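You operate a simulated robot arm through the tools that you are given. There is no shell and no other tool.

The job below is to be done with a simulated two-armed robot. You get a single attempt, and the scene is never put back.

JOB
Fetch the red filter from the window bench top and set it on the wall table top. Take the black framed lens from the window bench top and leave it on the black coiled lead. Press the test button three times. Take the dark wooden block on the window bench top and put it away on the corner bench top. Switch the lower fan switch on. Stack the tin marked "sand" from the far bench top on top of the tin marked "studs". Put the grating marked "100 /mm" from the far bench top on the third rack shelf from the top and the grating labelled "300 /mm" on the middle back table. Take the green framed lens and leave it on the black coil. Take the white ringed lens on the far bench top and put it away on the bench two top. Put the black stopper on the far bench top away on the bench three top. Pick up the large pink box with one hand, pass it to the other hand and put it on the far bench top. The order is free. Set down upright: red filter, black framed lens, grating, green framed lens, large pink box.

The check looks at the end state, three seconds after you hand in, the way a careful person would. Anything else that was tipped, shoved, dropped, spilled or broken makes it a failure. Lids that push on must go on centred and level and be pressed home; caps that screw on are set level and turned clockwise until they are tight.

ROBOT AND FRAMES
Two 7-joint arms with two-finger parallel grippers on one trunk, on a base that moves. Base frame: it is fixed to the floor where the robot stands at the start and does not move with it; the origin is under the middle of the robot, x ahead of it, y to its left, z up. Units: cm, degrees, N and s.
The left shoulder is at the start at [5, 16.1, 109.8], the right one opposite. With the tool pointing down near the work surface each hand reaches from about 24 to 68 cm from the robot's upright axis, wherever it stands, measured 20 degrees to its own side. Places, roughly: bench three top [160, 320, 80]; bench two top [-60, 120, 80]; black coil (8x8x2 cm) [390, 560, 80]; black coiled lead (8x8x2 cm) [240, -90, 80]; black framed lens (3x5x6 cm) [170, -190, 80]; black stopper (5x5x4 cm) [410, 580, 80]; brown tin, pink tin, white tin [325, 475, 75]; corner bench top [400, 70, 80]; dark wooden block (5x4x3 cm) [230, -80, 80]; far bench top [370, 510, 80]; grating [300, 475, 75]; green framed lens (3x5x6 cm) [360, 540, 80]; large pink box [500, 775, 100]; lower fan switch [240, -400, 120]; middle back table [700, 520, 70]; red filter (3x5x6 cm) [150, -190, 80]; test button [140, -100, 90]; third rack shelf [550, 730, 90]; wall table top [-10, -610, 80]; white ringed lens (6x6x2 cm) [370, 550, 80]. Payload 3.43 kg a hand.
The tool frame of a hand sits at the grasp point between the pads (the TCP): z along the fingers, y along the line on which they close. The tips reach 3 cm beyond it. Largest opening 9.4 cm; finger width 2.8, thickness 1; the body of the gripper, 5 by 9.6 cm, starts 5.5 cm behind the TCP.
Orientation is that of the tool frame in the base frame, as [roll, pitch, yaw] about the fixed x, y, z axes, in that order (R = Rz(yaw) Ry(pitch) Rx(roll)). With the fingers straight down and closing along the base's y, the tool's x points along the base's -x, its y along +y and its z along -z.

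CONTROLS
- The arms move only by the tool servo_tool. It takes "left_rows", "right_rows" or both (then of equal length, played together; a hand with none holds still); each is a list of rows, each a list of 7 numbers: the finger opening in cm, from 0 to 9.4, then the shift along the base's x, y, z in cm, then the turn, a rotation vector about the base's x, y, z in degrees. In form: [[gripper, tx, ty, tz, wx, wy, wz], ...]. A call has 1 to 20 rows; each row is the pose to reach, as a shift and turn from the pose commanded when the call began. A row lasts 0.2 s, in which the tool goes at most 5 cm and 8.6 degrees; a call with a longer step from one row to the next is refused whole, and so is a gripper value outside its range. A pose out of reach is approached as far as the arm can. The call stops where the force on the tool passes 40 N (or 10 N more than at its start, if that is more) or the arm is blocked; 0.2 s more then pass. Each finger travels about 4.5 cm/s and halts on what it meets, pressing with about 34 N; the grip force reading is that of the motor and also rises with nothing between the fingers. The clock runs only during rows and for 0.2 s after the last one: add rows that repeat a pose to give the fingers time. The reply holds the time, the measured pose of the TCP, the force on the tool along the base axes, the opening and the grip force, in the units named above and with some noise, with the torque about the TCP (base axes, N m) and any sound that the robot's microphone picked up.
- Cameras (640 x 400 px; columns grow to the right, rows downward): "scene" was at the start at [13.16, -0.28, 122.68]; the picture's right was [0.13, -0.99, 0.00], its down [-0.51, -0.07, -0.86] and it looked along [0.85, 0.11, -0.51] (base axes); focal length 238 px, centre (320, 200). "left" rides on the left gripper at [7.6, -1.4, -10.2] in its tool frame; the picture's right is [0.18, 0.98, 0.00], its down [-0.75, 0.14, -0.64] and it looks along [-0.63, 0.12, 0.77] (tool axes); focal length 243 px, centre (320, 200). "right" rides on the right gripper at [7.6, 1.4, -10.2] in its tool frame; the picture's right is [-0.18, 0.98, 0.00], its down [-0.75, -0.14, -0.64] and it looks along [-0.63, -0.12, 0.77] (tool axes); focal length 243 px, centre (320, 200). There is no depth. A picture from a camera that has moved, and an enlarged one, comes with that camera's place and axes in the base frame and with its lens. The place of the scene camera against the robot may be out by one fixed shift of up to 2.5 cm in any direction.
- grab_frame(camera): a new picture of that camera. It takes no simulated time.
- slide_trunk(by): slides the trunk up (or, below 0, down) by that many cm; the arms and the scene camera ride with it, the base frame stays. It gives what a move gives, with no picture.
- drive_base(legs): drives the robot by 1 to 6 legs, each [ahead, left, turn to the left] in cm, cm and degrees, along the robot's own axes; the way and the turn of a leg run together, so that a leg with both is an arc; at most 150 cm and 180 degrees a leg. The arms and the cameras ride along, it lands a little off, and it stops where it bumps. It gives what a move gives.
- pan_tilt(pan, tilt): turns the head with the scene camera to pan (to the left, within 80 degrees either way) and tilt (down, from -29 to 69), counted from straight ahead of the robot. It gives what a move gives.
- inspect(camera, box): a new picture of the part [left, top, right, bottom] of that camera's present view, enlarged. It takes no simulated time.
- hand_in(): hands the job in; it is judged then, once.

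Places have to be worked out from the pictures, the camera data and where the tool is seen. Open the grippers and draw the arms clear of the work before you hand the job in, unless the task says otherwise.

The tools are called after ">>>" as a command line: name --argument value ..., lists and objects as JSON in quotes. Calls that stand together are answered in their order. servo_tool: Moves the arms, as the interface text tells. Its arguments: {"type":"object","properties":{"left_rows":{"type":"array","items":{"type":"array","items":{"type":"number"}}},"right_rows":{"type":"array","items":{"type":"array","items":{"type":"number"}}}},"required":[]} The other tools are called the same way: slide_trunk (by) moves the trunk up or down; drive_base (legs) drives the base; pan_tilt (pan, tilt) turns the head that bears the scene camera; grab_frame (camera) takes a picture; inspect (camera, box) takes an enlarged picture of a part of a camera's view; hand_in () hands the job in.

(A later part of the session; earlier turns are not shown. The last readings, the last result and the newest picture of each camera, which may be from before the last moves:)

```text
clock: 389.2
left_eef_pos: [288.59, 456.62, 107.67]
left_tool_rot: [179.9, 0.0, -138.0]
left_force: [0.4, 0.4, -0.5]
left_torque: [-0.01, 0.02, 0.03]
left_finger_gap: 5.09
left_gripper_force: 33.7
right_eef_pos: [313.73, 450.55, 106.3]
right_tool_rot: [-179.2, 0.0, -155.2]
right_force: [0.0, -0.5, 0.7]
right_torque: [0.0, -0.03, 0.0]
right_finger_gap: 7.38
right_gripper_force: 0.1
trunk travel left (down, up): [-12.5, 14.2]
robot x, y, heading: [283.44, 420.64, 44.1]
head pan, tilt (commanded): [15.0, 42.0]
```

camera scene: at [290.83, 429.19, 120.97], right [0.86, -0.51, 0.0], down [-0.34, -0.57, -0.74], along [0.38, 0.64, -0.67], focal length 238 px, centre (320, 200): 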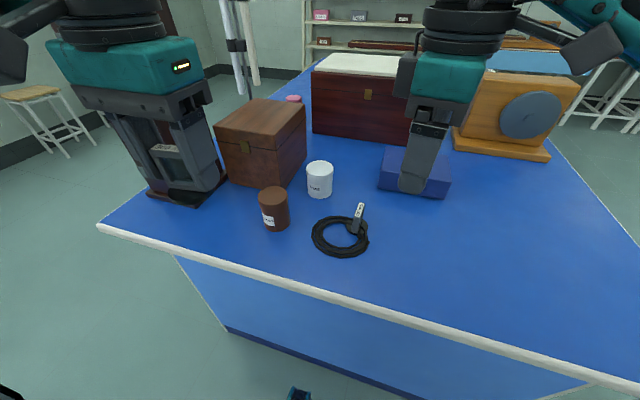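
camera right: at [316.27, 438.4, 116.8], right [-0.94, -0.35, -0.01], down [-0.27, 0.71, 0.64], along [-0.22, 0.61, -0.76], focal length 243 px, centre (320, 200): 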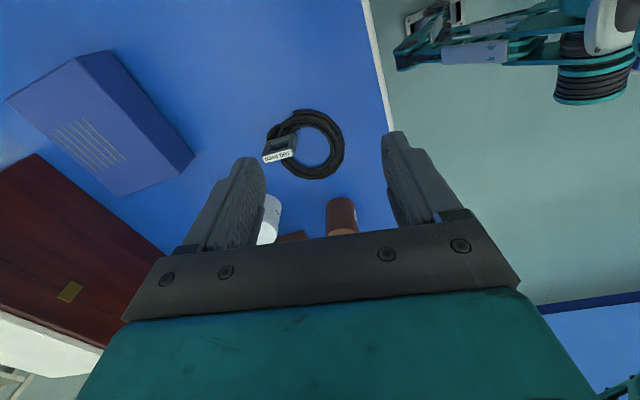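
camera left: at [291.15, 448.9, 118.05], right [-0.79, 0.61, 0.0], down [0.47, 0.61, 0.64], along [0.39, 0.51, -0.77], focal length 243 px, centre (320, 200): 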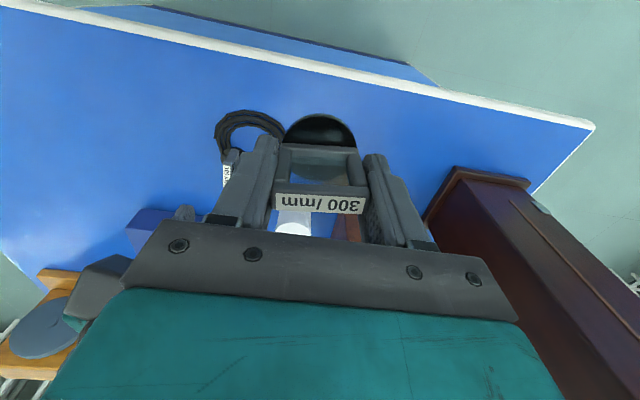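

>>> servo_tool --right_rows '[[7.4, 0.2, 0.6, 0, 0, 0, -8], [7.4, 0.4, 1.2, 0, 0, 0, -16], [7.4, 0.6, 1.8, 0, 0, 0, -24], [7.4, 0.8, 2.4, 0, 0, 0, -32], [7.4, 1, 3, 0, 0, 0, -40], [7.4, 1.1, 4, 0, 0, 0, -48], [7.4, 1.2, 5, 0, 0, 0, -56], [7.4, 1.2, 5.6, 0, 0, 0, -64], [7.4, 1.2, 6.15, 0, 0, 0, -72], [7.4, 1.2, 6.15, 0, 0, 0, -78], [7.4, 1.2, 6.15, 0, 0, 0, -78]]'

>>> grab_frame --camera "right"

>>> grab_frame --camera "scene"

```text
clock: 391.6
left_eef_pos: [288.64, 456.7, 107.64]
left_tool_rot: [179.9, 0.0, -137.9]
left_force: [-0.1, -0.3, 0.1]
left_torque: [0.01, -0.02, -0.03]
left_finger_gap: 5.09
left_gripper_force: 34.0
right_eef_pos: [314.95, 456.82, 106.26]
right_tool_rot: [-179.2, 0.0, 126.9]
right_force: [-0.4, 0.2, 0.1]
right_torque: [-0.02, -0.02, 0.03]
right_finger_gap: 7.39
right_gripper_force: 0.1
trunk travel left (down, up): [-12.5, 14.2]
robot x, y, heading: [283.31, 420.96, 44.5]
head pan, tilt (commanded): [15.0, 42.0]
```

```text
taken
camera right: at [311.49, 463.85, 116.58], right [0.9, 0.44, -0.01], down [0.35, -0.68, 0.64], along [0.28, -0.58, -0.76], focal length 243 px, centre (320, 200)
```

right: 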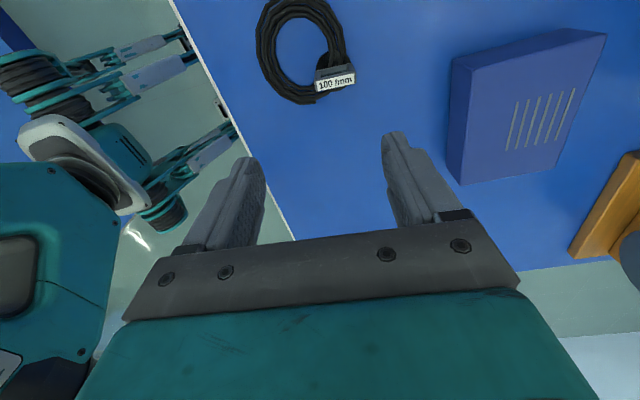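

```text
taken
camera scene: at [290.79, 429.22, 120.98], right [0.86, -0.51, 0.0], down [-0.34, -0.57, -0.74], along [0.38, 0.64, -0.67], focal length 238 px, centre (320, 200)
```

scene: 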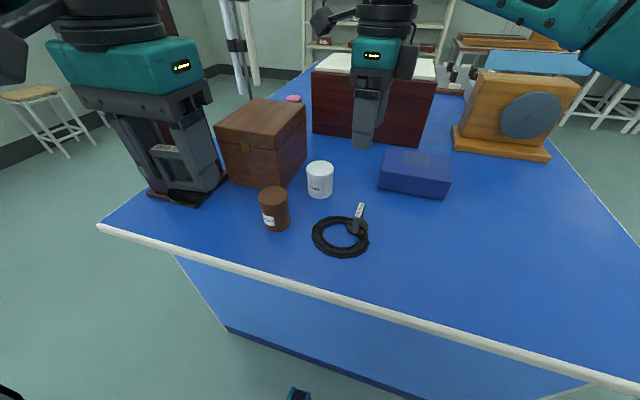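

>>> inspect --camera "right" --box '[280, 40, 400, 120]'

```text
5.00 times, centred on (340, 80) of right
camera zoom: at [311.49, 463.85, 116.58], right [0.9, 0.44, -0.01], down [0.35, -0.68, 0.64], along [0.28, -0.58, -0.76], focal length 1213 px, centre (220, 800)
```

zoom: 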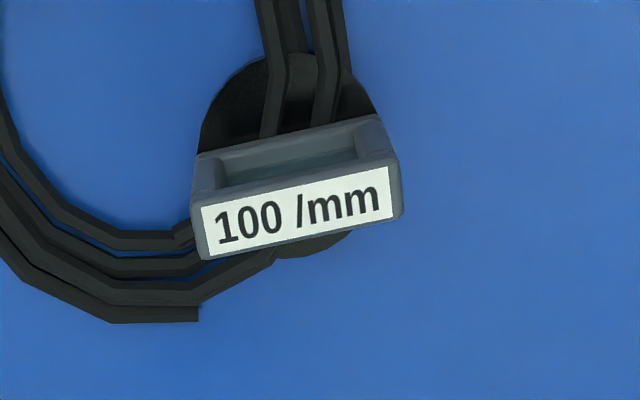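

The 100 /mm frame is centred at about [316.1,457.5] and aligned with the fingers. I correct position and tilt and descend in stages.

>>> servo_tool --right_rows '[[7.4, 0.6, 0.35, -2, 0.24, -0.32, 0], [7.4, 1.15, 0.7, -5, 0.48, -0.64, 0], [7.4, 1.15, 0.7, -9, 0.48, -0.64, 0], [7.4, 1.15, 0.7, -12, 0.48, -0.64, 0], [7.4, 1.15, 0.7, -14, 0.48, -0.64, 0], [7.4, 1.15, 0.7, -14, 0.48, -0.64, 0]]'

>>> grab_frame --camera "right"

>>> inspect --camera "scene" --box '[280, 140, 440, 270]'

```text
clock: 393.0
left_eef_pos: [288.68, 456.61, 107.71]
left_tool_rot: [179.9, 0.1, -137.7]
left_force: [0.2, -1.0, -1.2]
left_torque: [-0.01, -0.01, -0.01]
left_finger_gap: 5.11
left_gripper_force: 34.1
right_eef_pos: [316.1, 457.43, 92.19]
right_tool_rot: [179.9, 0.0, 127.0]
right_force: [-0.2, -0.1, -0.1]
right_torque: [-0.02, 0.01, -0.02]
right_finger_gap: 7.39
right_gripper_force: 0.1
trunk travel left (down, up): [-12.5, 14.2]
robot x, y, heading: [283.38, 420.8, 44.0]
head pan, tilt (commanded): [15.0, 42.0]
```

```text
taken
camera right: at [312.53, 464.46, 102.54], right [0.9, 0.44, 0.0], down [0.34, -0.69, 0.64], along [0.29, -0.57, -0.77], focal length 243 px, centre (320, 200)
```

right: 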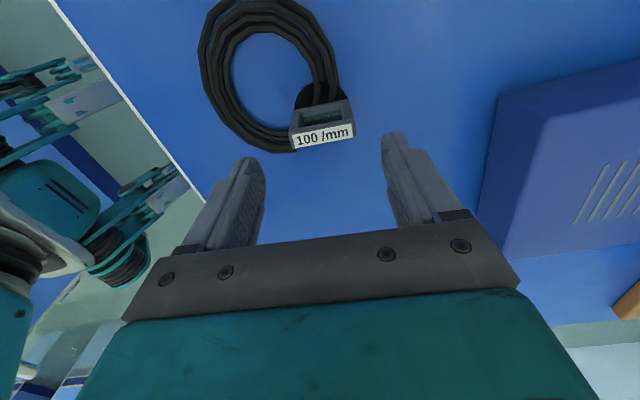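

```text
3.08 times, centred on (360, 205) of scene
camera zoom: at [290.79, 429.22, 120.98], right [0.86, -0.51, 0.0], down [-0.34, -0.57, -0.74], along [0.38, 0.64, -0.67], focal length 731 px, centre (197, 185)
```

zoom: 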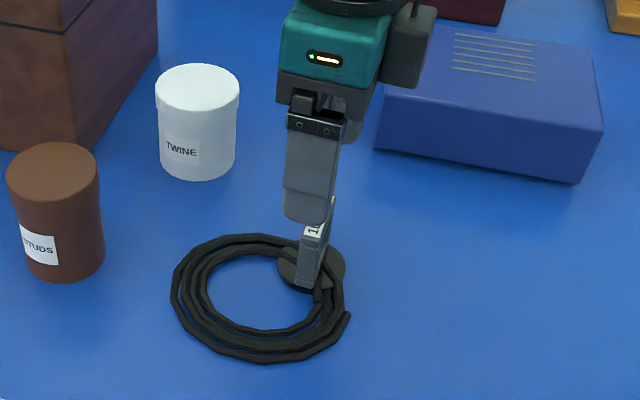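

>>> servo_tool --right_rows '[[7.4, 0.1, 0.3, -2.5, 0, 0, 0], [7.4, 0.1, 0.3, -5, 0, 0, 0], [7.4, 0.1, 0.3, -6.8, 0, 0, 0], [7.4, 0.1, 0.3, -6.8, 0, 0, 0]]'

>>> grab_frame --camera "right"

>>> inspect --camera "scene" --box '[280, 140, 440, 270]'

```text
clock: 394.0
left_eef_pos: [288.6, 456.72, 107.71]
left_tool_rot: [179.9, 0.0, -137.9]
left_force: [-0.7, 1.3, -1.0]
left_torque: [0.0, -0.02, 0.0]
left_finger_gap: 5.09
left_gripper_force: 34.0
right_eef_pos: [316.14, 457.98, 85.49]
right_tool_rot: [180.0, 0.0, 127.0]
right_force: [-0.6, -0.1, -0.9]
right_torque: [0.02, -0.01, 0.02]
right_finger_gap: 7.4
right_gripper_force: 0.1
trunk travel left (down, up): [-12.5, 14.2]
robot x, y, heading: [283.64, 420.76, 44.0]
head pan, tilt (commanded): [15.0, 42.0]
```

```text
taken
camera right: at [312.61, 464.89, 95.81], right [0.9, 0.44, 0.0], down [0.34, -0.69, 0.64], along [0.29, -0.57, -0.77], focal length 243 px, centre (320, 200)
```

right: 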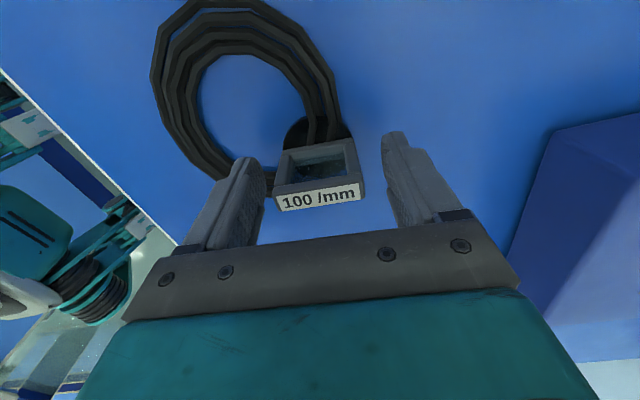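

```text
3.08 times, centred on (360, 205) of scene
camera zoom: at [290.79, 429.22, 120.98], right [0.86, -0.51, 0.0], down [-0.34, -0.57, -0.74], along [0.38, 0.64, -0.67], focal length 731 px, centre (197, 185)
```

zoom: 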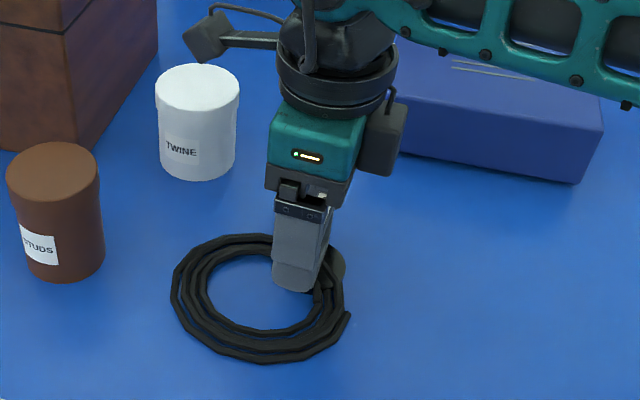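

I recentre 3 mm and close the right fingers on the frame.

>>> servo_tool --right_rows '[[7.4, -0.3, -0.2, 0, 0, 0, 0], [6.5, -0.3, -0.2, 0, 0, 0, 0], [5.5, -0.3, -0.2, 0, 0, 0, 0], [4.5, -0.3, -0.2, 0, 0, 0, 0], [3.8, -0.3, -0.2, 0, 0, 0, 0], [3.8, -0.3, -0.2, 0, 0, 0, 0]]'

>>> grab_frame --camera "right"

```text
clock: 395.4
left_eef_pos: [288.67, 456.78, 107.7]
left_tool_rot: [179.9, 0.0, -137.9]
left_force: [0.6, -0.3, -0.2]
left_torque: [0.0, 0.01, 0.0]
left_finger_gap: 5.09
left_gripper_force: 34.1
right_eef_pos: [315.85, 457.61, 85.49]
right_tool_rot: [-180.0, 0.1, 127.1]
right_force: [-0.1, -0.1, -0.7]
right_torque: [-0.06, -0.01, -0.01]
right_finger_gap: 5.33
right_gripper_force: 34.2
trunk travel left (down, up): [-12.5, 14.2]
robot x, y, heading: [283.74, 420.78, 44.3]
head pan, tilt (commanded): [15.0, 42.0]
```

```text
taken
camera right: at [312.32, 464.62, 95.81], right [0.9, 0.44, 0.0], down [0.34, -0.69, 0.64], along [0.29, -0.58, -0.77], focal length 243 px, centre (320, 200)
```

right: 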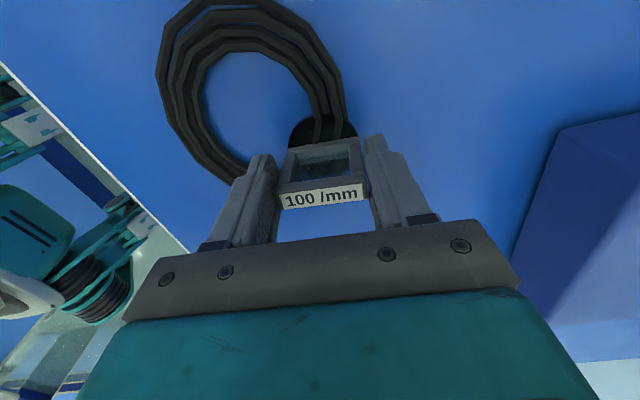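

Gripped (5.3 cm). I lift slowly by 3 cm and check that the coil stays put.

>>> servo_tool --right_rows '[[3.8, 0, 0, 0.5, 0, 0, 0], [3.8, 0, 0, 1.2, 0, 0, 0], [3.8, 0, 0, 2, 0, 0, 0], [3.8, 0, 0, 3, 0, 0, 0]]'

>>> grab_frame --camera "right"

>>> inspect --camera "scene" --box '[280, 140, 440, 270]'

```text
clock: 396.4
left_eef_pos: [288.61, 456.58, 107.81]
left_tool_rot: [179.9, 0.0, -137.9]
left_force: [-0.2, -0.3, -0.7]
left_torque: [-0.02, 0.01, 0.01]
left_finger_gap: 5.09
left_gripper_force: 34.4
right_eef_pos: [315.91, 457.63, 88.47]
right_tool_rot: [179.9, -0.1, 127.0]
right_force: [-0.7, 0.1, -1.4]
right_torque: [0.01, -0.01, 0.01]
right_finger_gap: 5.34
right_gripper_force: 34.2
trunk travel left (down, up): [-12.5, 14.2]
robot x, y, heading: [283.69, 420.48, 44.3]
head pan, tilt (commanded): [15.0, 42.0]
```

```text
taken
camera right: at [312.34, 464.67, 98.8], right [0.9, 0.44, 0.0], down [0.34, -0.69, 0.64], along [0.29, -0.58, -0.77], focal length 243 px, centre (320, 200)
```

right: 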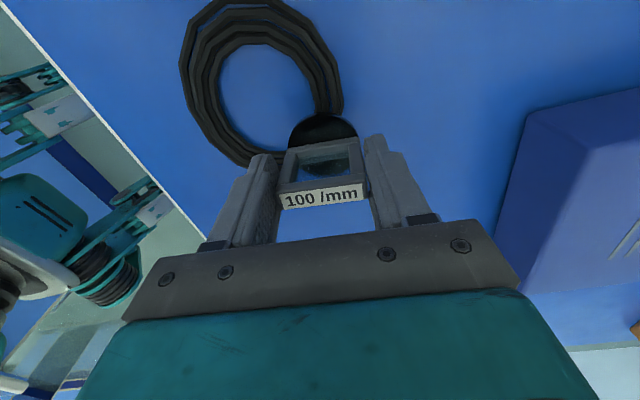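

```text
3.08 times, centred on (360, 205) of scene
camera zoom: at [290.79, 429.22, 120.98], right [0.86, -0.51, 0.0], down [-0.34, -0.57, -0.74], along [0.38, 0.64, -0.67], focal length 731 px, centre (197, 185)
```

zoom: 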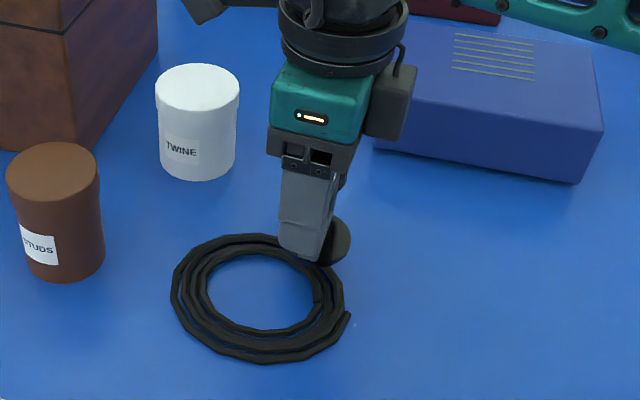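

The coil stays in place and the grating is free. I raise it and turn the wrist back, moving the hand to the right.

>>> servo_tool --right_rows '[[3.8, 0, 0, 4, 0, 0, 0], [3.8, 0, 0, 8, 0, 0, 0], [3.8, 0, 0, 12, 0, 0, 0], [3.8, 0, 0, 16, 0, 0, 0], [3.8, 0.5, -1, 19, 0, 0, 8], [3.8, 1.5, -3, 20, 0, 0, 16], [3.8, 2.5, -5, 20, 0, 0, 24], [3.8, 3.5, -7, 20, 0, 0, 32], [3.8, 4.5, -9, 20, 0, 0, 40], [3.8, 5.5, -11, 20, 0, 0, 48], [3.8, 6, -13, 20, 0, 0, 56], [3.8, 6.5, -15, 20, 0, 0, 64], [3.8, 7, -17, 20, 0, 0, 72], [3.8, 7.5, -19, 20, 0, 0, 80], [3.8, 8, -20, 20, 0, 0, 88], [3.8, 8, -20.5, 20, 0, 0, 96]]'

>>> grab_frame --camera "scene"

>>> grab_frame --camera "right"

```text
clock: 399.8
left_eef_pos: [288.56, 456.65, 107.7]
left_tool_rot: [179.9, 0.0, -137.9]
left_force: [0.1, -0.6, -0.8]
left_torque: [0.01, -0.01, -0.02]
left_finger_gap: 5.08
left_gripper_force: 33.5
right_eef_pos: [323.93, 437.12, 108.45]
right_tool_rot: [-180.0, 0.0, -136.9]
right_force: [-0.1, -0.7, -1.1]
right_torque: [0.02, 0.04, -0.01]
right_finger_gap: 5.34
right_gripper_force: 34.1
trunk travel left (down, up): [-12.5, 14.2]
robot x, y, heading: [283.44, 420.82, 44.2]
head pan, tilt (commanded): [15.0, 42.0]
```

```text
taken
camera scene: at [290.79, 429.22, 120.98], right [0.86, -0.51, 0.0], down [-0.34, -0.57, -0.74], along [0.38, 0.64, -0.67], focal length 238 px, centre (320, 200)
```

scene: 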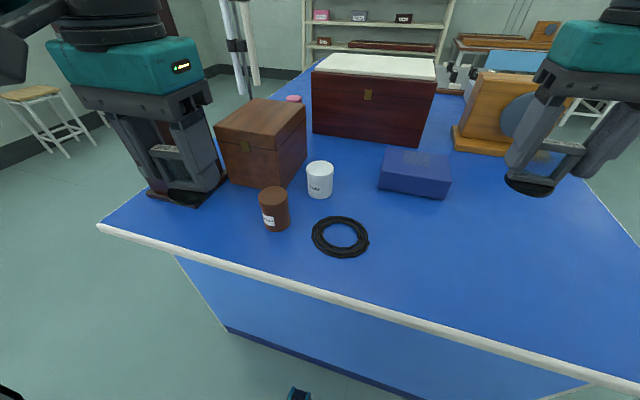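

```text
taken
camera right: at [317.2, 432.87, 118.76], right [-0.54, 0.84, 0.0], down [0.65, 0.41, 0.64], along [0.54, 0.35, -0.77], focal length 243 px, centre (320, 200)
```

right: 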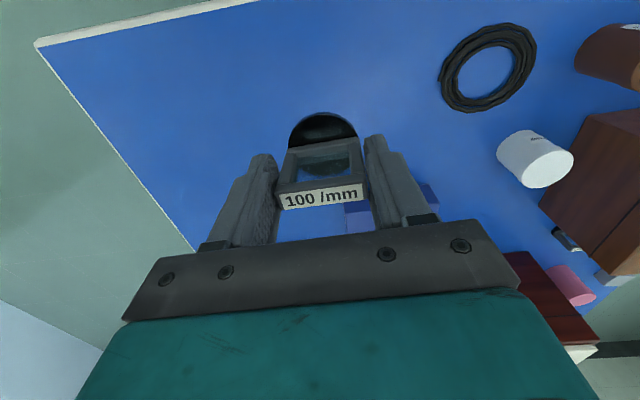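

Both gratings are held (300 /mm left, 100 /mm right). I back off and sidestep right to the main aisle, then drive towards the back of the room.

>>> drive_base --legs '[[-22, 0, 0], [0, -145, 0]]'

>>> pan_tilt --pan 0 --tilt 12

>>> grab_frame --camera "scene"

```text
clock: 414.0
left_eef_pos: [374.07, 337.72, 107.65]
left_tool_rot: [180.0, 0.1, -137.4]
left_force: [-0.3, 0.3, -0.7]
left_torque: [-0.01, 0.01, 0.01]
left_finger_gap: 5.06
left_gripper_force: 34.1
right_eef_pos: [409.59, 318.34, 108.46]
right_tool_rot: [180.0, 0.1, -136.6]
right_force: [-0.4, 0.0, -1.0]
right_torque: [-0.01, -0.02, -0.02]
right_finger_gap: 5.34
right_gripper_force: 33.9
trunk travel left (down, up): [-12.5, 14.2]
robot x, y, heading: [369.19, 301.89, 44.8]
head pan, tilt (commanded): [15.0, 42.0]
```

```text
clock: 414.9
left_eef_pos: [374.08, 337.68, 107.59]
left_tool_rot: [179.8, 0.0, -137.6]
left_force: [-0.7, -0.8, -1.8]
left_torque: [0.03, 0.01, -0.02]
left_finger_gap: 5.09
left_gripper_force: 34.1
right_eef_pos: [409.54, 318.27, 108.39]
right_tool_rot: [180.0, 0.1, -136.5]
right_force: [1.2, -0.2, -0.9]
right_torque: [0.02, 0.02, 0.01]
right_finger_gap: 5.34
right_gripper_force: 33.6
trunk travel left (down, up): [-12.5, 14.2]
robot x, y, heading: [368.88, 301.64, 44.7]
head pan, tilt (commanded): [0.0, 12.0]
```

```text
taken
camera scene: at [378.88, 309.6, 125.71], right [0.7, -0.71, 0.0], down [-0.15, -0.15, -0.98], along [0.7, 0.69, -0.21], focal length 238 px, centre (320, 200)
```

scene: 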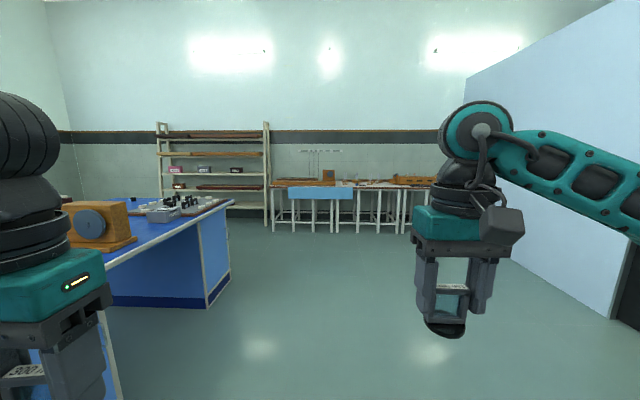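

The rack stands at the back wall, left; a row of back tables to its right. I zoom in on both.

>>> inspect --camera "scene" --box '[140, 110, 300, 235]'

>>> inspect --camera "scene" --box '[260, 130, 460, 250]'

```text
3.20 times, centred on (220, 172) of scene
camera zoom: at [378.88, 309.6, 125.71], right [0.7, -0.71, 0.0], down [-0.15, -0.15, -0.98], along [0.7, 0.69, -0.21], focal length 760 px, centre (640, 288)
```

zoom: 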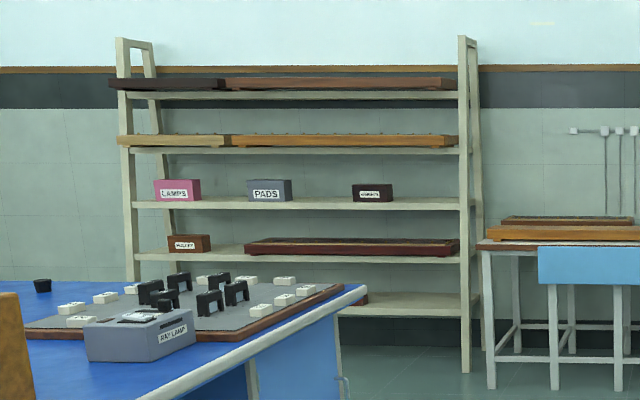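

```text
3.20 times, centred on (360, 190) of scene
camera zoom: at [378.88, 309.6, 125.71], right [0.7, -0.71, 0.0], down [-0.15, -0.15, -0.98], along [0.7, 0.69, -0.21], focal length 760 px, centre (192, 232)
```

zoom: 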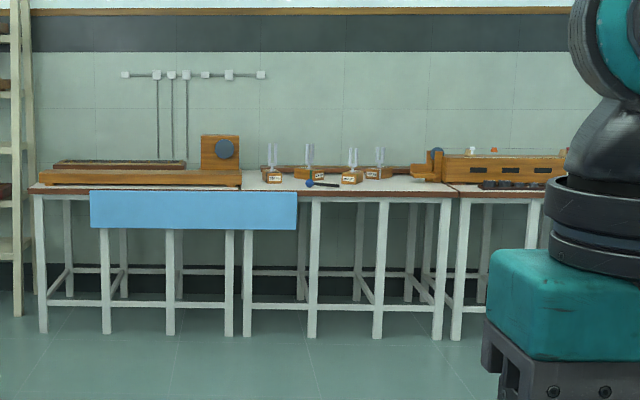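

The third shelf (z≈85) holds the pink LAMPS box, a PADS box and a dark box. I drive 260 cm further along the aisle for a closer look.

>>> drive_base --legs '[[130, 0, 0], [130, 0, 0]]'

>>> pan_tilt --pan 40 --tilt 12

>>> grab_frame --camera "scene"

>>> pan_tilt --pan -10 --tilt 18

>>> grab_frame --camera "scene"

```text
clock: 427.5
left_eef_pos: [556.57, 519.64, 107.62]
left_tool_rot: [-180.0, 0.0, -137.1]
left_force: [-0.1, -0.4, -1.3]
left_torque: [-0.01, 0.0, -0.04]
left_finger_gap: 5.14
left_gripper_force: 34.2
right_eef_pos: [592.11, 500.57, 108.51]
right_tool_rot: [-180.0, 0.0, -136.2]
right_force: [-0.8, 0.3, 0.0]
right_torque: [-0.01, -0.05, -0.02]
right_finger_gap: 5.36
right_gripper_force: 33.9
trunk travel left (down, up): [-12.5, 14.2]
robot x, y, heading: [551.66, 483.74, 44.9]
head pan, tilt (commanded): [0.0, 12.0]
```

```text
clock: 428.6
left_eef_pos: [556.54, 519.57, 107.62]
left_tool_rot: [179.7, 0.0, -137.1]
left_force: [0.1, 0.0, -1.0]
left_torque: [-0.02, 0.02, 0.01]
left_finger_gap: 5.07
left_gripper_force: 34.2
right_eef_pos: [592.1, 500.55, 108.47]
right_tool_rot: [180.0, 0.1, -136.2]
right_force: [0.0, -0.1, -1.0]
right_torque: [0.02, 0.0, 0.01]
right_finger_gap: 5.34
right_gripper_force: 34.0
trunk travel left (down, up): [-12.5, 14.2]
robot x, y, heading: [551.98, 483.98, 45.1]
head pan, tilt (commanded): [40.0, 12.0]
```

```text
taken
camera scene: at [555.8, 494.25, 125.71], right [1.0, -0.09, 0.0], down [-0.02, -0.21, -0.98], along [0.09, 0.97, -0.21], focal length 238 px, centre (320, 200)
```

scene: 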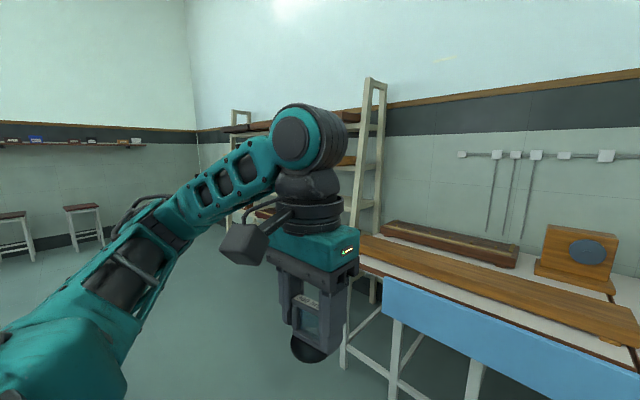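

```text
clock: 429.8
left_eef_pos: [556.6, 519.55, 107.7]
left_tool_rot: [179.8, 0.1, -137.1]
left_force: [0.2, 1.6, -1.2]
left_torque: [0.01, 0.02, 0.0]
left_finger_gap: 5.08
left_gripper_force: 34.0
right_eef_pos: [592.03, 500.49, 108.33]
right_tool_rot: [-180.0, 0.0, -136.2]
right_force: [-0.2, -0.3, -0.7]
right_torque: [0.03, 0.0, 0.02]
right_finger_gap: 5.35
right_gripper_force: 34.3
trunk travel left (down, up): [-12.5, 14.2]
robot x, y, heading: [551.76, 483.63, 44.9]
head pan, tilt (commanded): [-10.0, 18.0]
```

```text
taken
camera scene: at [562.62, 490.33, 124.74], right [0.57, -0.82, 0.0], down [-0.25, -0.18, -0.95], along [0.78, 0.55, -0.31], focal length 238 px, centre (320, 200)
```

scene: 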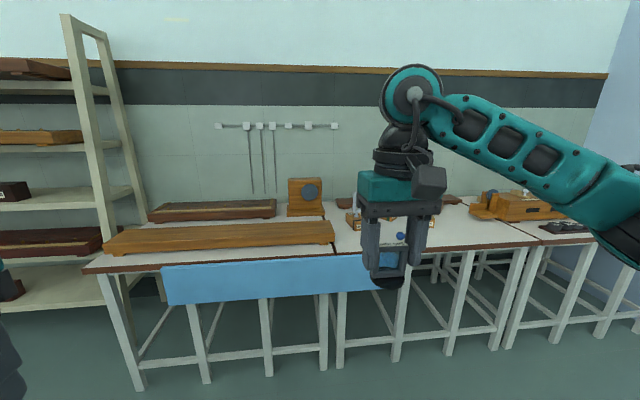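

The middle back table spans between the beam table and the right table, its front edge about 95 cm ahead-right. I drive right 65 and forward 45 to see its free area.

>>> drive_base --legs '[[0, -65, 0], [45, 0, 0]]'

>>> pan_tilt --pan 10 --tilt 38

>>> grab_frame --camera "scene"

```text
clock: 438.1
left_eef_pos: [632.78, 505.11, 107.68]
left_tool_rot: [179.8, 0.0, -137.3]
left_force: [-0.3, 0.7, -1.0]
left_torque: [-0.02, 0.01, 0.0]
left_finger_gap: 5.09
left_gripper_force: 34.6
right_eef_pos: [668.12, 485.93, 108.33]
right_tool_rot: [-179.9, 0.0, -136.3]
right_force: [1.0, 0.2, 0.2]
right_torque: [0.0, 0.0, 0.05]
right_finger_gap: 5.34
right_gripper_force: 34.4
trunk travel left (down, up): [-12.5, 14.2]
robot x, y, heading: [627.86, 469.24, 45.0]
head pan, tilt (commanded): [-10.0, 18.0]
```

```text
clock: 438.9
left_eef_pos: [632.72, 505.18, 107.64]
left_tool_rot: [-180.0, 0.0, -137.3]
left_force: [0.1, -0.4, -1.6]
left_torque: [0.02, -0.01, -0.02]
left_finger_gap: 5.07
left_gripper_force: 33.9
right_eef_pos: [668.27, 485.93, 108.46]
right_tool_rot: [-180.0, 0.0, -136.4]
right_force: [0.7, 0.5, -1.0]
right_torque: [0.01, 0.01, -0.02]
right_finger_gap: 5.33
right_gripper_force: 33.7
trunk travel left (down, up): [-12.5, 14.2]
robot x, y, heading: [627.91, 469.05, 45.0]
head pan, tilt (commanded): [10.0, 38.0]
```

```text
taken
camera scene: at [636.01, 477.52, 121.58], right [0.82, -0.58, 0.0], down [-0.35, -0.5, -0.79], along [0.45, 0.64, -0.62], focal length 238 px, centre (320, 200)
```

scene: 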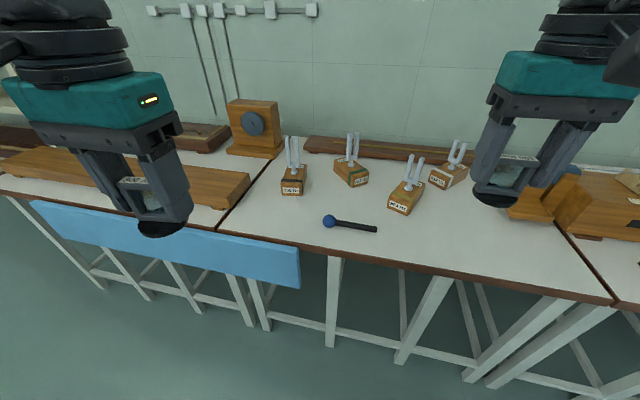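

The middle table carries tuning-fork boxes and a mallet; its front-left area is free. I drive 20 cm closer and bring the left hand with the 300 /mm grating over that spot.

>>> drive_base --legs '[[20, 0, 0]]'

>>> servo_tool --left_rows '[[3.8, 2, 2.5, -3, 0, 0, 0], [3.8, 4, 5, -6, 0, 0, 0], [3.8, 6, 7.5, -9, 0, 0, 0], [3.8, 8, 10, -12, 0, 0, 0], [3.8, 8.5, 11, -15, 0, 0, 0], [3.8, 8.5, 11, -18, 0, 0, 0]]'

>>> grab_frame --camera "left"

>>> grab_frame --camera "scene"

```text
clock: 440.5
left_eef_pos: [646.68, 519.04, 107.59]
left_tool_rot: [180.0, 0.0, -137.5]
left_force: [0.4, -0.6, -1.3]
left_torque: [-0.02, -0.01, 0.0]
left_finger_gap: 5.09
left_gripper_force: 34.1
right_eef_pos: [682.16, 499.66, 108.43]
right_tool_rot: [-180.0, 0.0, -136.4]
right_force: [0.4, -0.5, -1.2]
right_torque: [-0.02, 0.0, 0.0]
right_finger_gap: 5.34
right_gripper_force: 33.7
trunk travel left (down, up): [-12.5, 14.2]
robot x, y, heading: [641.93, 482.86, 44.6]
head pan, tilt (commanded): [10.0, 38.0]
```

```text
clock: 441.9
left_eef_pos: [655.38, 529.98, 89.58]
left_tool_rot: [180.0, 0.1, -137.4]
left_force: [0.6, -0.8, -1.2]
left_torque: [-0.01, 0.01, 0.02]
left_finger_gap: 5.08
left_gripper_force: 34.4
right_eef_pos: [682.14, 499.6, 108.38]
right_tool_rot: [179.9, -0.1, -136.6]
right_force: [-0.1, 0.3, -0.5]
right_torque: [-0.01, -0.01, 0.01]
right_finger_gap: 5.35
right_gripper_force: 33.9
trunk travel left (down, up): [-12.5, 14.2]
robot x, y, heading: [642.29, 482.96, 44.7]
head pan, tilt (commanded): [10.0, 38.0]
```

```text
taken
camera left: at [650.89, 523.79, 99.98], right [-0.8, 0.6, 0.0], down [0.46, 0.61, 0.64], along [0.38, 0.52, -0.77], focal length 243 px, centre (320, 200)
```

left: 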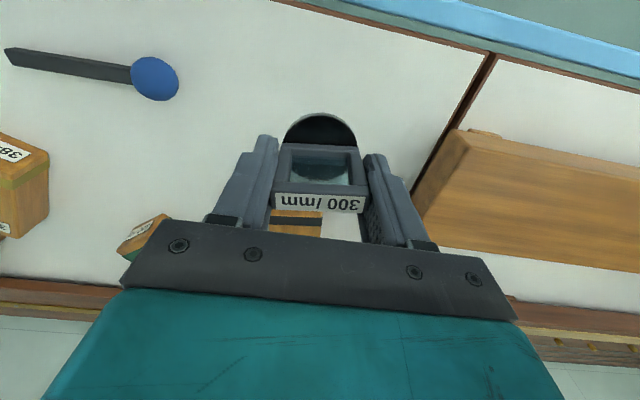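

```text
taken
camera scene: at [649.94, 491.33, 121.57], right [0.82, -0.58, 0.0], down [-0.36, -0.5, -0.79], along [0.46, 0.64, -0.62], focal length 238 px, centre (320, 200)
```

scene: 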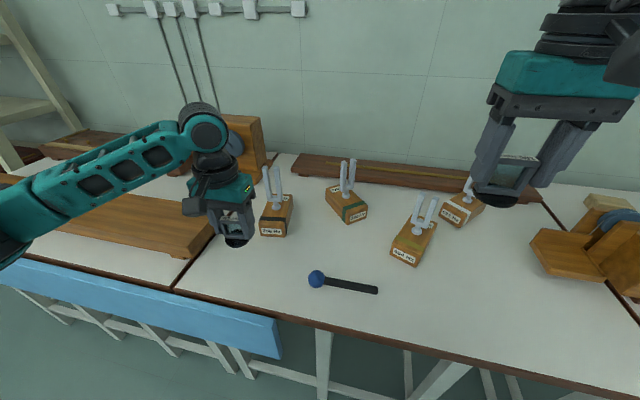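

The spot below is free (fork box 8 cm beyond, table seam 16 cm left). I lower the grating, slowly near the table.

>>> servo_tool --left_rows '[[3.8, 0, 0, -3, 0, 0, 0], [3.8, 0, 0, -6, 0, 0, 0], [3.8, 0, 0, -8, 0, 0, 0], [3.8, 0, 0, -9, 0, 0, 0], [3.8, 0, 0, -9.6, 0, 0, 0]]'

>>> inspect --camera "scene" --box '[180, 180, 340, 300]'

```text
clock: 443.1
left_eef_pos: [655.24, 529.97, 80.1]
left_tool_rot: [179.9, 0.1, -137.3]
left_force: [1.0, 0.1, -0.3]
left_torque: [0.01, -0.01, -0.01]
left_finger_gap: 5.07
left_gripper_force: 33.4
right_eef_pos: [682.14, 499.6, 108.33]
right_tool_rot: [180.0, -0.1, -136.6]
right_force: [-0.2, -0.1, -1.5]
right_torque: [0.0, 0.0, -0.04]
right_finger_gap: 5.35
right_gripper_force: 34.4
trunk travel left (down, up): [-12.5, 14.2]
robot x, y, heading: [642.0, 483.17, 44.8]
head pan, tilt (commanded): [10.0, 38.0]
```

```text
3.33 times, centred on (260, 240) of scene
camera zoom: at [649.94, 491.32, 121.57], right [0.82, -0.58, 0.0], down [-0.36, -0.5, -0.79], along [0.46, 0.64, -0.62], focal length 792 px, centre (520, 67)
```

zoom: 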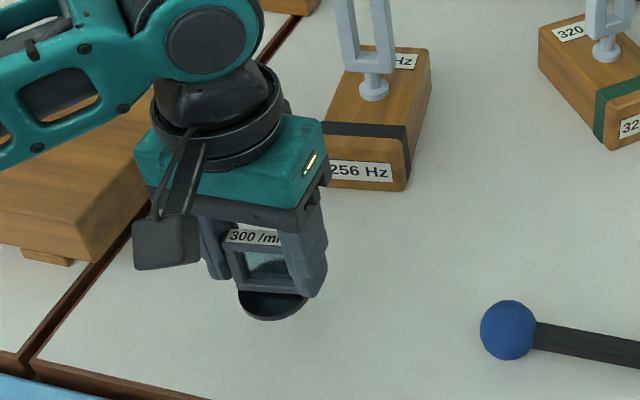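

>>> servo_tool --left_rows '[[3.8, 0, 0, -0.4, 0, 0, 0], [3.8, 0, 0, -0.8, 0, 0, 0], [3.8, 0, 0, -1.1, 0, 0, 0], [3.8, 0, 0, -1.4, 0, 0, 0]]'

```text
clock: 444.1
left_eef_pos: [655.33, 529.83, 78.75]
left_tool_rot: [180.0, 0.0, -137.4]
left_force: [0.2, -0.2, -1.0]
left_torque: [-0.02, 0.0, -0.02]
left_finger_gap: 5.09
left_gripper_force: 34.1
right_eef_pos: [682.22, 499.66, 108.3]
right_tool_rot: [180.0, 0.0, -136.6]
right_force: [0.2, 1.3, -1.0]
right_torque: [0.01, -0.01, -0.04]
right_finger_gap: 5.35
right_gripper_force: 34.2
trunk travel left (down, up): [-12.5, 14.2]
robot x, y, heading: [641.63, 483.23, 44.9]
head pan, tilt (commanded): [10.0, 38.0]
```

>>> servo_tool --left_rows '[[3.8, 0, 0, -0.3, 0, 0, 0], [3.8, 0, 0, -0.6, 0, 0, 0], [3.8, 0, 0, -0.9, 0, 0, 0], [3.8, 0, 0, -1.2, 0, 0, 0]]'

>>> inspect --camera "scene" --box '[180, 180, 340, 300]'

```text
clock: 445.1
left_eef_pos: [655.31, 529.97, 77.56]
left_tool_rot: [179.9, 0.0, -137.4]
left_force: [-1.0, -0.4, -0.5]
left_torque: [0.02, 0.0, -0.01]
left_finger_gap: 5.12
left_gripper_force: 34.7
right_eef_pos: [682.2, 499.54, 108.43]
right_tool_rot: [180.0, 0.0, -136.4]
right_force: [0.0, -0.3, -2.0]
right_torque: [0.0, -0.01, -0.02]
right_finger_gap: 5.32
right_gripper_force: 33.8
trunk travel left (down, up): [-12.5, 14.2]
robot x, y, heading: [641.39, 482.88, 44.8]
head pan, tilt (commanded): [10.0, 38.0]
```

```text
3.33 times, centred on (260, 240) of scene
camera zoom: at [649.94, 491.32, 121.57], right [0.82, -0.58, 0.0], down [-0.36, -0.5, -0.79], along [0.46, 0.64, -0.62], focal length 792 px, centre (520, 67)
```

zoom: 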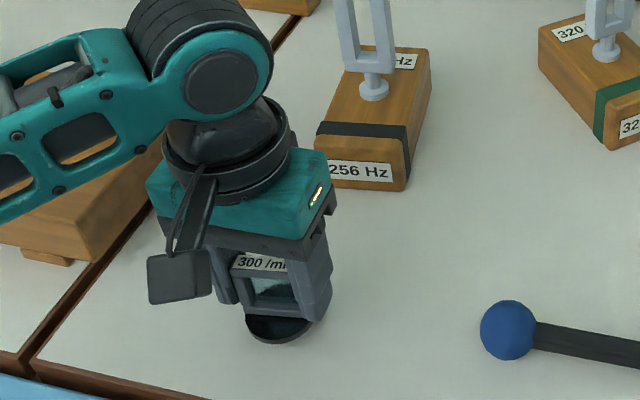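

>>> servo_tool --left_rows '[[3.8, 0, 0, -0.4, 0, 0, 0], [3.8, 0, 0, -0.8, 0, 0, 0], [3.8, 0, 0, -1.2, 0, 0, 0], [3.8, 0, 0, -1.6, 0, 0, 0]]'

```text
clock: 446.1
left_eef_pos: [655.34, 529.96, 76.33]
left_tool_rot: [179.8, 0.6, -137.3]
left_force: [-2.7, 1.9, 27.7]
left_torque: [0.06, 0.13, 0.02]
left_finger_gap: 5.13
left_gripper_force: 34.3
right_eef_pos: [682.25, 499.43, 108.43]
right_tool_rot: [179.9, 0.1, -136.4]
right_force: [-0.9, -0.5, -1.4]
right_torque: [0.02, -0.01, -0.04]
right_finger_gap: 5.35
right_gripper_force: 33.7
trunk travel left (down, up): [-12.5, 14.2]
robot x, y, heading: [641.95, 483.15, 44.7]
head pan, tilt (commanded): [10.0, 38.0]
```

Contact. I ease up and release.

>>> servo_tool --left_rows '[[3.8, 0, 0, 0.35, 0, 0, 0], [4.6, 0, 0, 0.4, 0, 0, 0], [5.3, 0, 0, 0.4, 0, 0, 0], [6, 0, 0, 0.4, 0, 0, 0], [7, 0, 0, 0.4, 0, 0, 0], [7.4, 0, 0, 0.4, 0, 0, 0]]'

>>> inspect --camera "scene" --box '[180, 180, 340, 300]'

>>> grab_frame --camera "left"

```text
clock: 447.5
left_eef_pos: [655.18, 529.95, 76.26]
left_tool_rot: [179.8, 0.0, -137.3]
left_force: [0.5, 0.5, 0.1]
left_torque: [0.02, -0.04, 0.0]
left_finger_gap: 7.4
left_gripper_force: 0.0
right_eef_pos: [682.18, 499.49, 108.5]
right_tool_rot: [180.0, 0.0, -136.6]
right_force: [0.2, 0.5, -1.4]
right_torque: [0.02, 0.03, 0.0]
right_finger_gap: 5.33
right_gripper_force: 34.0
trunk travel left (down, up): [-12.5, 14.2]
robot x, y, heading: [641.78, 482.99, 44.9]
head pan, tilt (commanded): [10.0, 38.0]
```

```text
3.33 times, centred on (260, 240) of scene
camera zoom: at [649.94, 491.32, 121.57], right [0.82, -0.58, 0.0], down [-0.36, -0.5, -0.79], along [0.46, 0.64, -0.62], focal length 792 px, centre (520, 67)
```

zoom: 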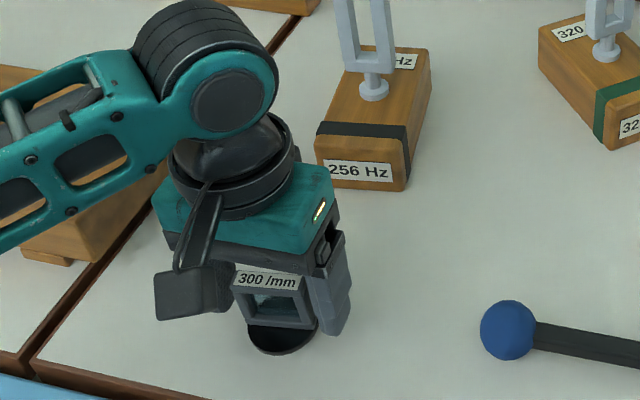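

```text
taken
camera left: at [650.83, 523.71, 86.6], right [-0.8, 0.6, 0.0], down [0.46, 0.61, 0.64], along [0.38, 0.51, -0.77], focal length 243 px, centre (320, 200)
```

left: 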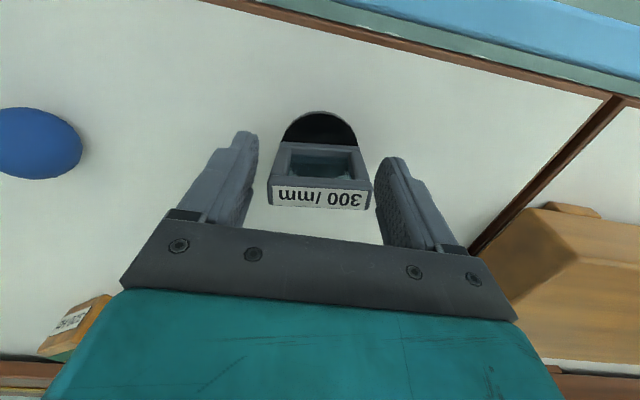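

The 300 /mm grating stands upright on the middle table. I lift the left hand clear. Then I will set the 100 /mm one down here briefly to regrasp it with a tilted hand, since the shelf above the target shelf leaves no room for a vertical hand.

>>> servo_tool --left_rows '[[7.4, 0, 0, 3, 0, 0, 0], [7.4, 0, 0, 7, 0, 0, 0], [7.4, 0, 0, 11, 0, 0, 0], [7.4, 0, 0, 15, 0, 0, 0], [7.4, 0, 0, 19, 0, 0, 0], [8, -2, -2, 23, 0, 0, 0], [9, -4, -4, 26, 0, 0, 0], [9.4, -7, -6, 29, 0, 0, 0], [9.4, -10, -8, 30, 0, 0, 0]]' --right_rows '[[3.8, 0, 0, -3, 0, 0, 0], [3.8, 0, 0, -6, 0, 0, 0], [3.8, 0, 0, -9, 0, 0, 0], [3.8, 0, 0, -12, 0, 0, 0], [3.8, 0, 0, -15, 0, 0, 0], [3.8, 0, 0, -18, 0, 0, 0], [3.8, 0, 0, -21, 0, 0, 0], [3.8, 0, 0, -24, 0, 0, 0], [3.8, 0, 0, -26, 0, 0, 0]]'

>>> grab_frame --camera "scene"

>>> grab_frame --camera "right"

```text
clock: 449.5
left_eef_pos: [645.07, 521.78, 106.27]
left_tool_rot: [179.8, 0.0, -137.4]
left_force: [0.1, -0.5, 0.3]
left_torque: [0.01, 0.01, 0.03]
left_finger_gap: 9.41
left_gripper_force: 0.0
right_eef_pos: [682.16, 499.47, 82.19]
right_tool_rot: [-180.0, 0.1, -136.4]
right_force: [0.7, -0.4, -0.8]
right_torque: [0.0, -0.03, 0.0]
right_finger_gap: 5.34
right_gripper_force: 34.7
trunk travel left (down, up): [-12.5, 14.2]
robot x, y, heading: [641.71, 483.19, 44.9]
head pan, tilt (commanded): [10.0, 38.0]
```

```text
taken
camera scene: at [649.92, 491.3, 121.58], right [0.82, -0.58, 0.0], down [-0.36, -0.5, -0.79], along [0.46, 0.64, -0.62], focal length 238 px, centre (320, 200)
```

scene: 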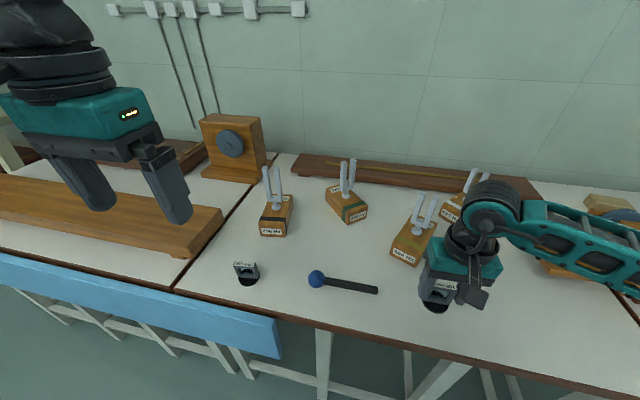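

```text
taken
camera right: at [675.45, 495.35, 92.68], right [-0.54, 0.84, 0.0], down [0.64, 0.42, 0.64], along [0.54, 0.35, -0.77], focal length 243 px, centre (320, 200)
```

right: 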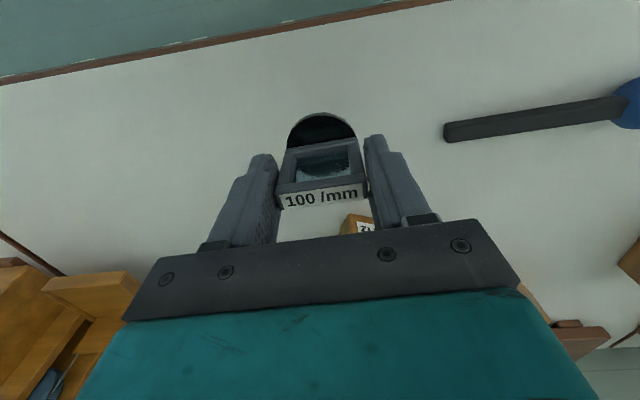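

>>> servo_tool --right_rows '[[3.8, -1, -1, -1.5, 0, 0, 0], [3.8, -1.4, -1.4, -3, 0, 0, 0], [3.8, -1.4, -1.4, -4, 0, 0, 0], [3.8, -1.4, -1.4, -4.6, 0, 0, 0], [3.8, -1.4, -1.4, -5, 0, 0, 0]]'

```text
clock: 450.7
left_eef_pos: [645.0, 521.75, 106.26]
left_tool_rot: [179.9, 0.0, -137.3]
left_force: [0.0, 0.6, -0.4]
left_torque: [-0.02, 0.02, -0.04]
left_finger_gap: 9.38
left_gripper_force: 0.1
right_eef_pos: [680.69, 498.25, 77.55]
right_tool_rot: [179.8, 0.1, -136.5]
right_force: [-0.7, -1.4, 3.5]
right_torque: [-0.05, -0.01, 0.02]
right_finger_gap: 5.33
right_gripper_force: 34.2
trunk travel left (down, up): [-12.5, 14.2]
robot x, y, heading: [641.52, 482.93, 44.5]
head pan, tilt (commanded): [10.0, 38.0]
```

The grating already touches the table. I release it and lift the right hand off.

>>> servo_tool --right_rows '[[4.6, 0, 0, 0.1, 0, 0, 0], [5.5, 0, 0, 0.1, 0, 0, 0], [6.5, 0, 0, 0.1, 0, 0, 0], [7.4, 0, 0, 0.1, 0, 0, 0], [8, 0, 0, 0.5, 0, 0, 0], [8, 0, 0, 4, 0, 0, 0], [8, 0, 0, 8, 0, 0, 0], [8, 0, 0, 12, 0, 0, 0]]'

>>> grab_frame --camera "right"

>>> grab_frame --camera "scene"

```text
clock: 452.5
left_eef_pos: [645.28, 521.82, 106.26]
left_tool_rot: [179.9, 0.1, -137.4]
left_force: [0.0, -0.5, -0.5]
left_torque: [0.01, -0.01, 0.01]
left_finger_gap: 9.4
left_gripper_force: 0.0
right_eef_pos: [680.79, 497.94, 89.58]
right_tool_rot: [180.0, 0.0, -136.5]
right_force: [0.2, 0.4, 0.7]
right_torque: [0.0, 0.05, -0.02]
right_finger_gap: 8.01
right_gripper_force: 0.0
trunk travel left (down, up): [-12.5, 14.2]
robot x, y, heading: [641.84, 483.19, 44.6]
head pan, tilt (commanded): [10.0, 38.0]
```

```text
taken
camera right: at [674.18, 493.84, 99.96], right [-0.54, 0.84, 0.0], down [0.64, 0.42, 0.64], along [0.54, 0.35, -0.77], focal length 243 px, centre (320, 200)
```

right: 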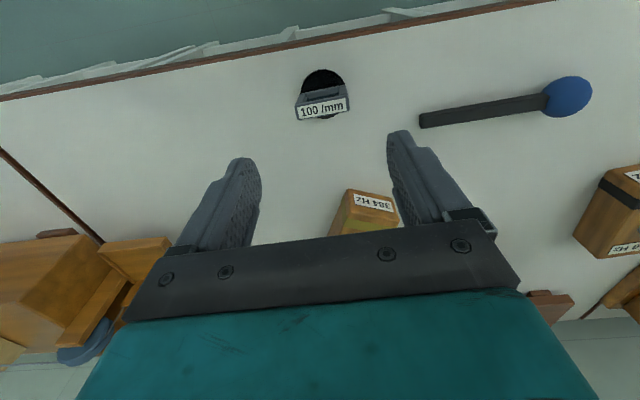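

```text
taken
camera scene: at [649.92, 491.31, 121.57], right [0.82, -0.58, 0.0], down [-0.36, -0.5, -0.79], along [0.46, 0.64, -0.62], focal length 238 px, centre (320, 200)
```

scene: 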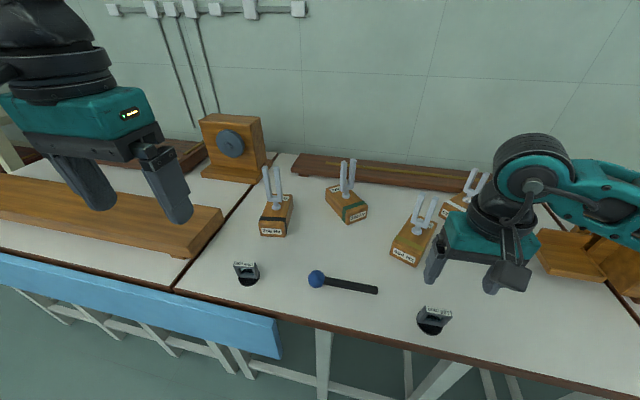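

Both gratings stand on this table now. Before regrasping, I look at the rack from here to judge the shelf geometry.

>>> pan_tilt --pan 58 --tilt 12

>>> grab_frame --camera "scene"

```text
clock: 453.6
left_eef_pos: [645.03, 521.74, 106.3]
left_tool_rot: [179.9, 0.0, -137.4]
left_force: [0.2, 0.3, -0.6]
left_torque: [0.01, 0.0, -0.01]
left_finger_gap: 9.4
left_gripper_force: 0.0
right_eef_pos: [680.86, 497.93, 89.59]
right_tool_rot: [-180.0, 0.0, -136.5]
right_force: [0.8, -0.7, -0.4]
right_torque: [0.0, -0.01, -0.03]
right_finger_gap: 7.97
right_gripper_force: 0.1
trunk travel left (down, up): [-12.5, 14.2]
robot x, y, heading: [641.64, 482.64, 44.6]
head pan, tilt (commanded): [58.0, 12.0]
```

```text
taken
camera scene: at [642.9, 493.36, 125.71], right [0.98, 0.22, 0.0], down [0.05, -0.2, -0.98], along [-0.21, 0.95, -0.21], focal length 238 px, centre (320, 200)
```

scene: 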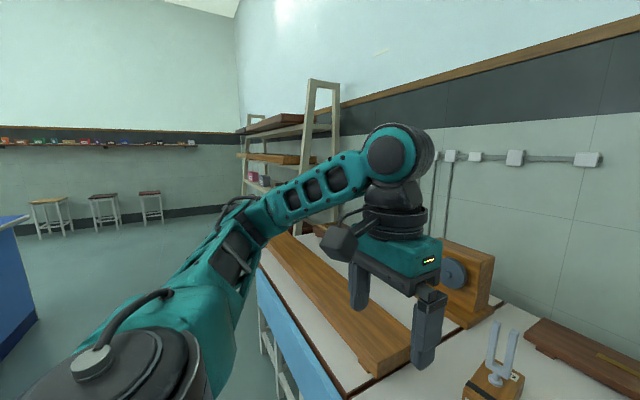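

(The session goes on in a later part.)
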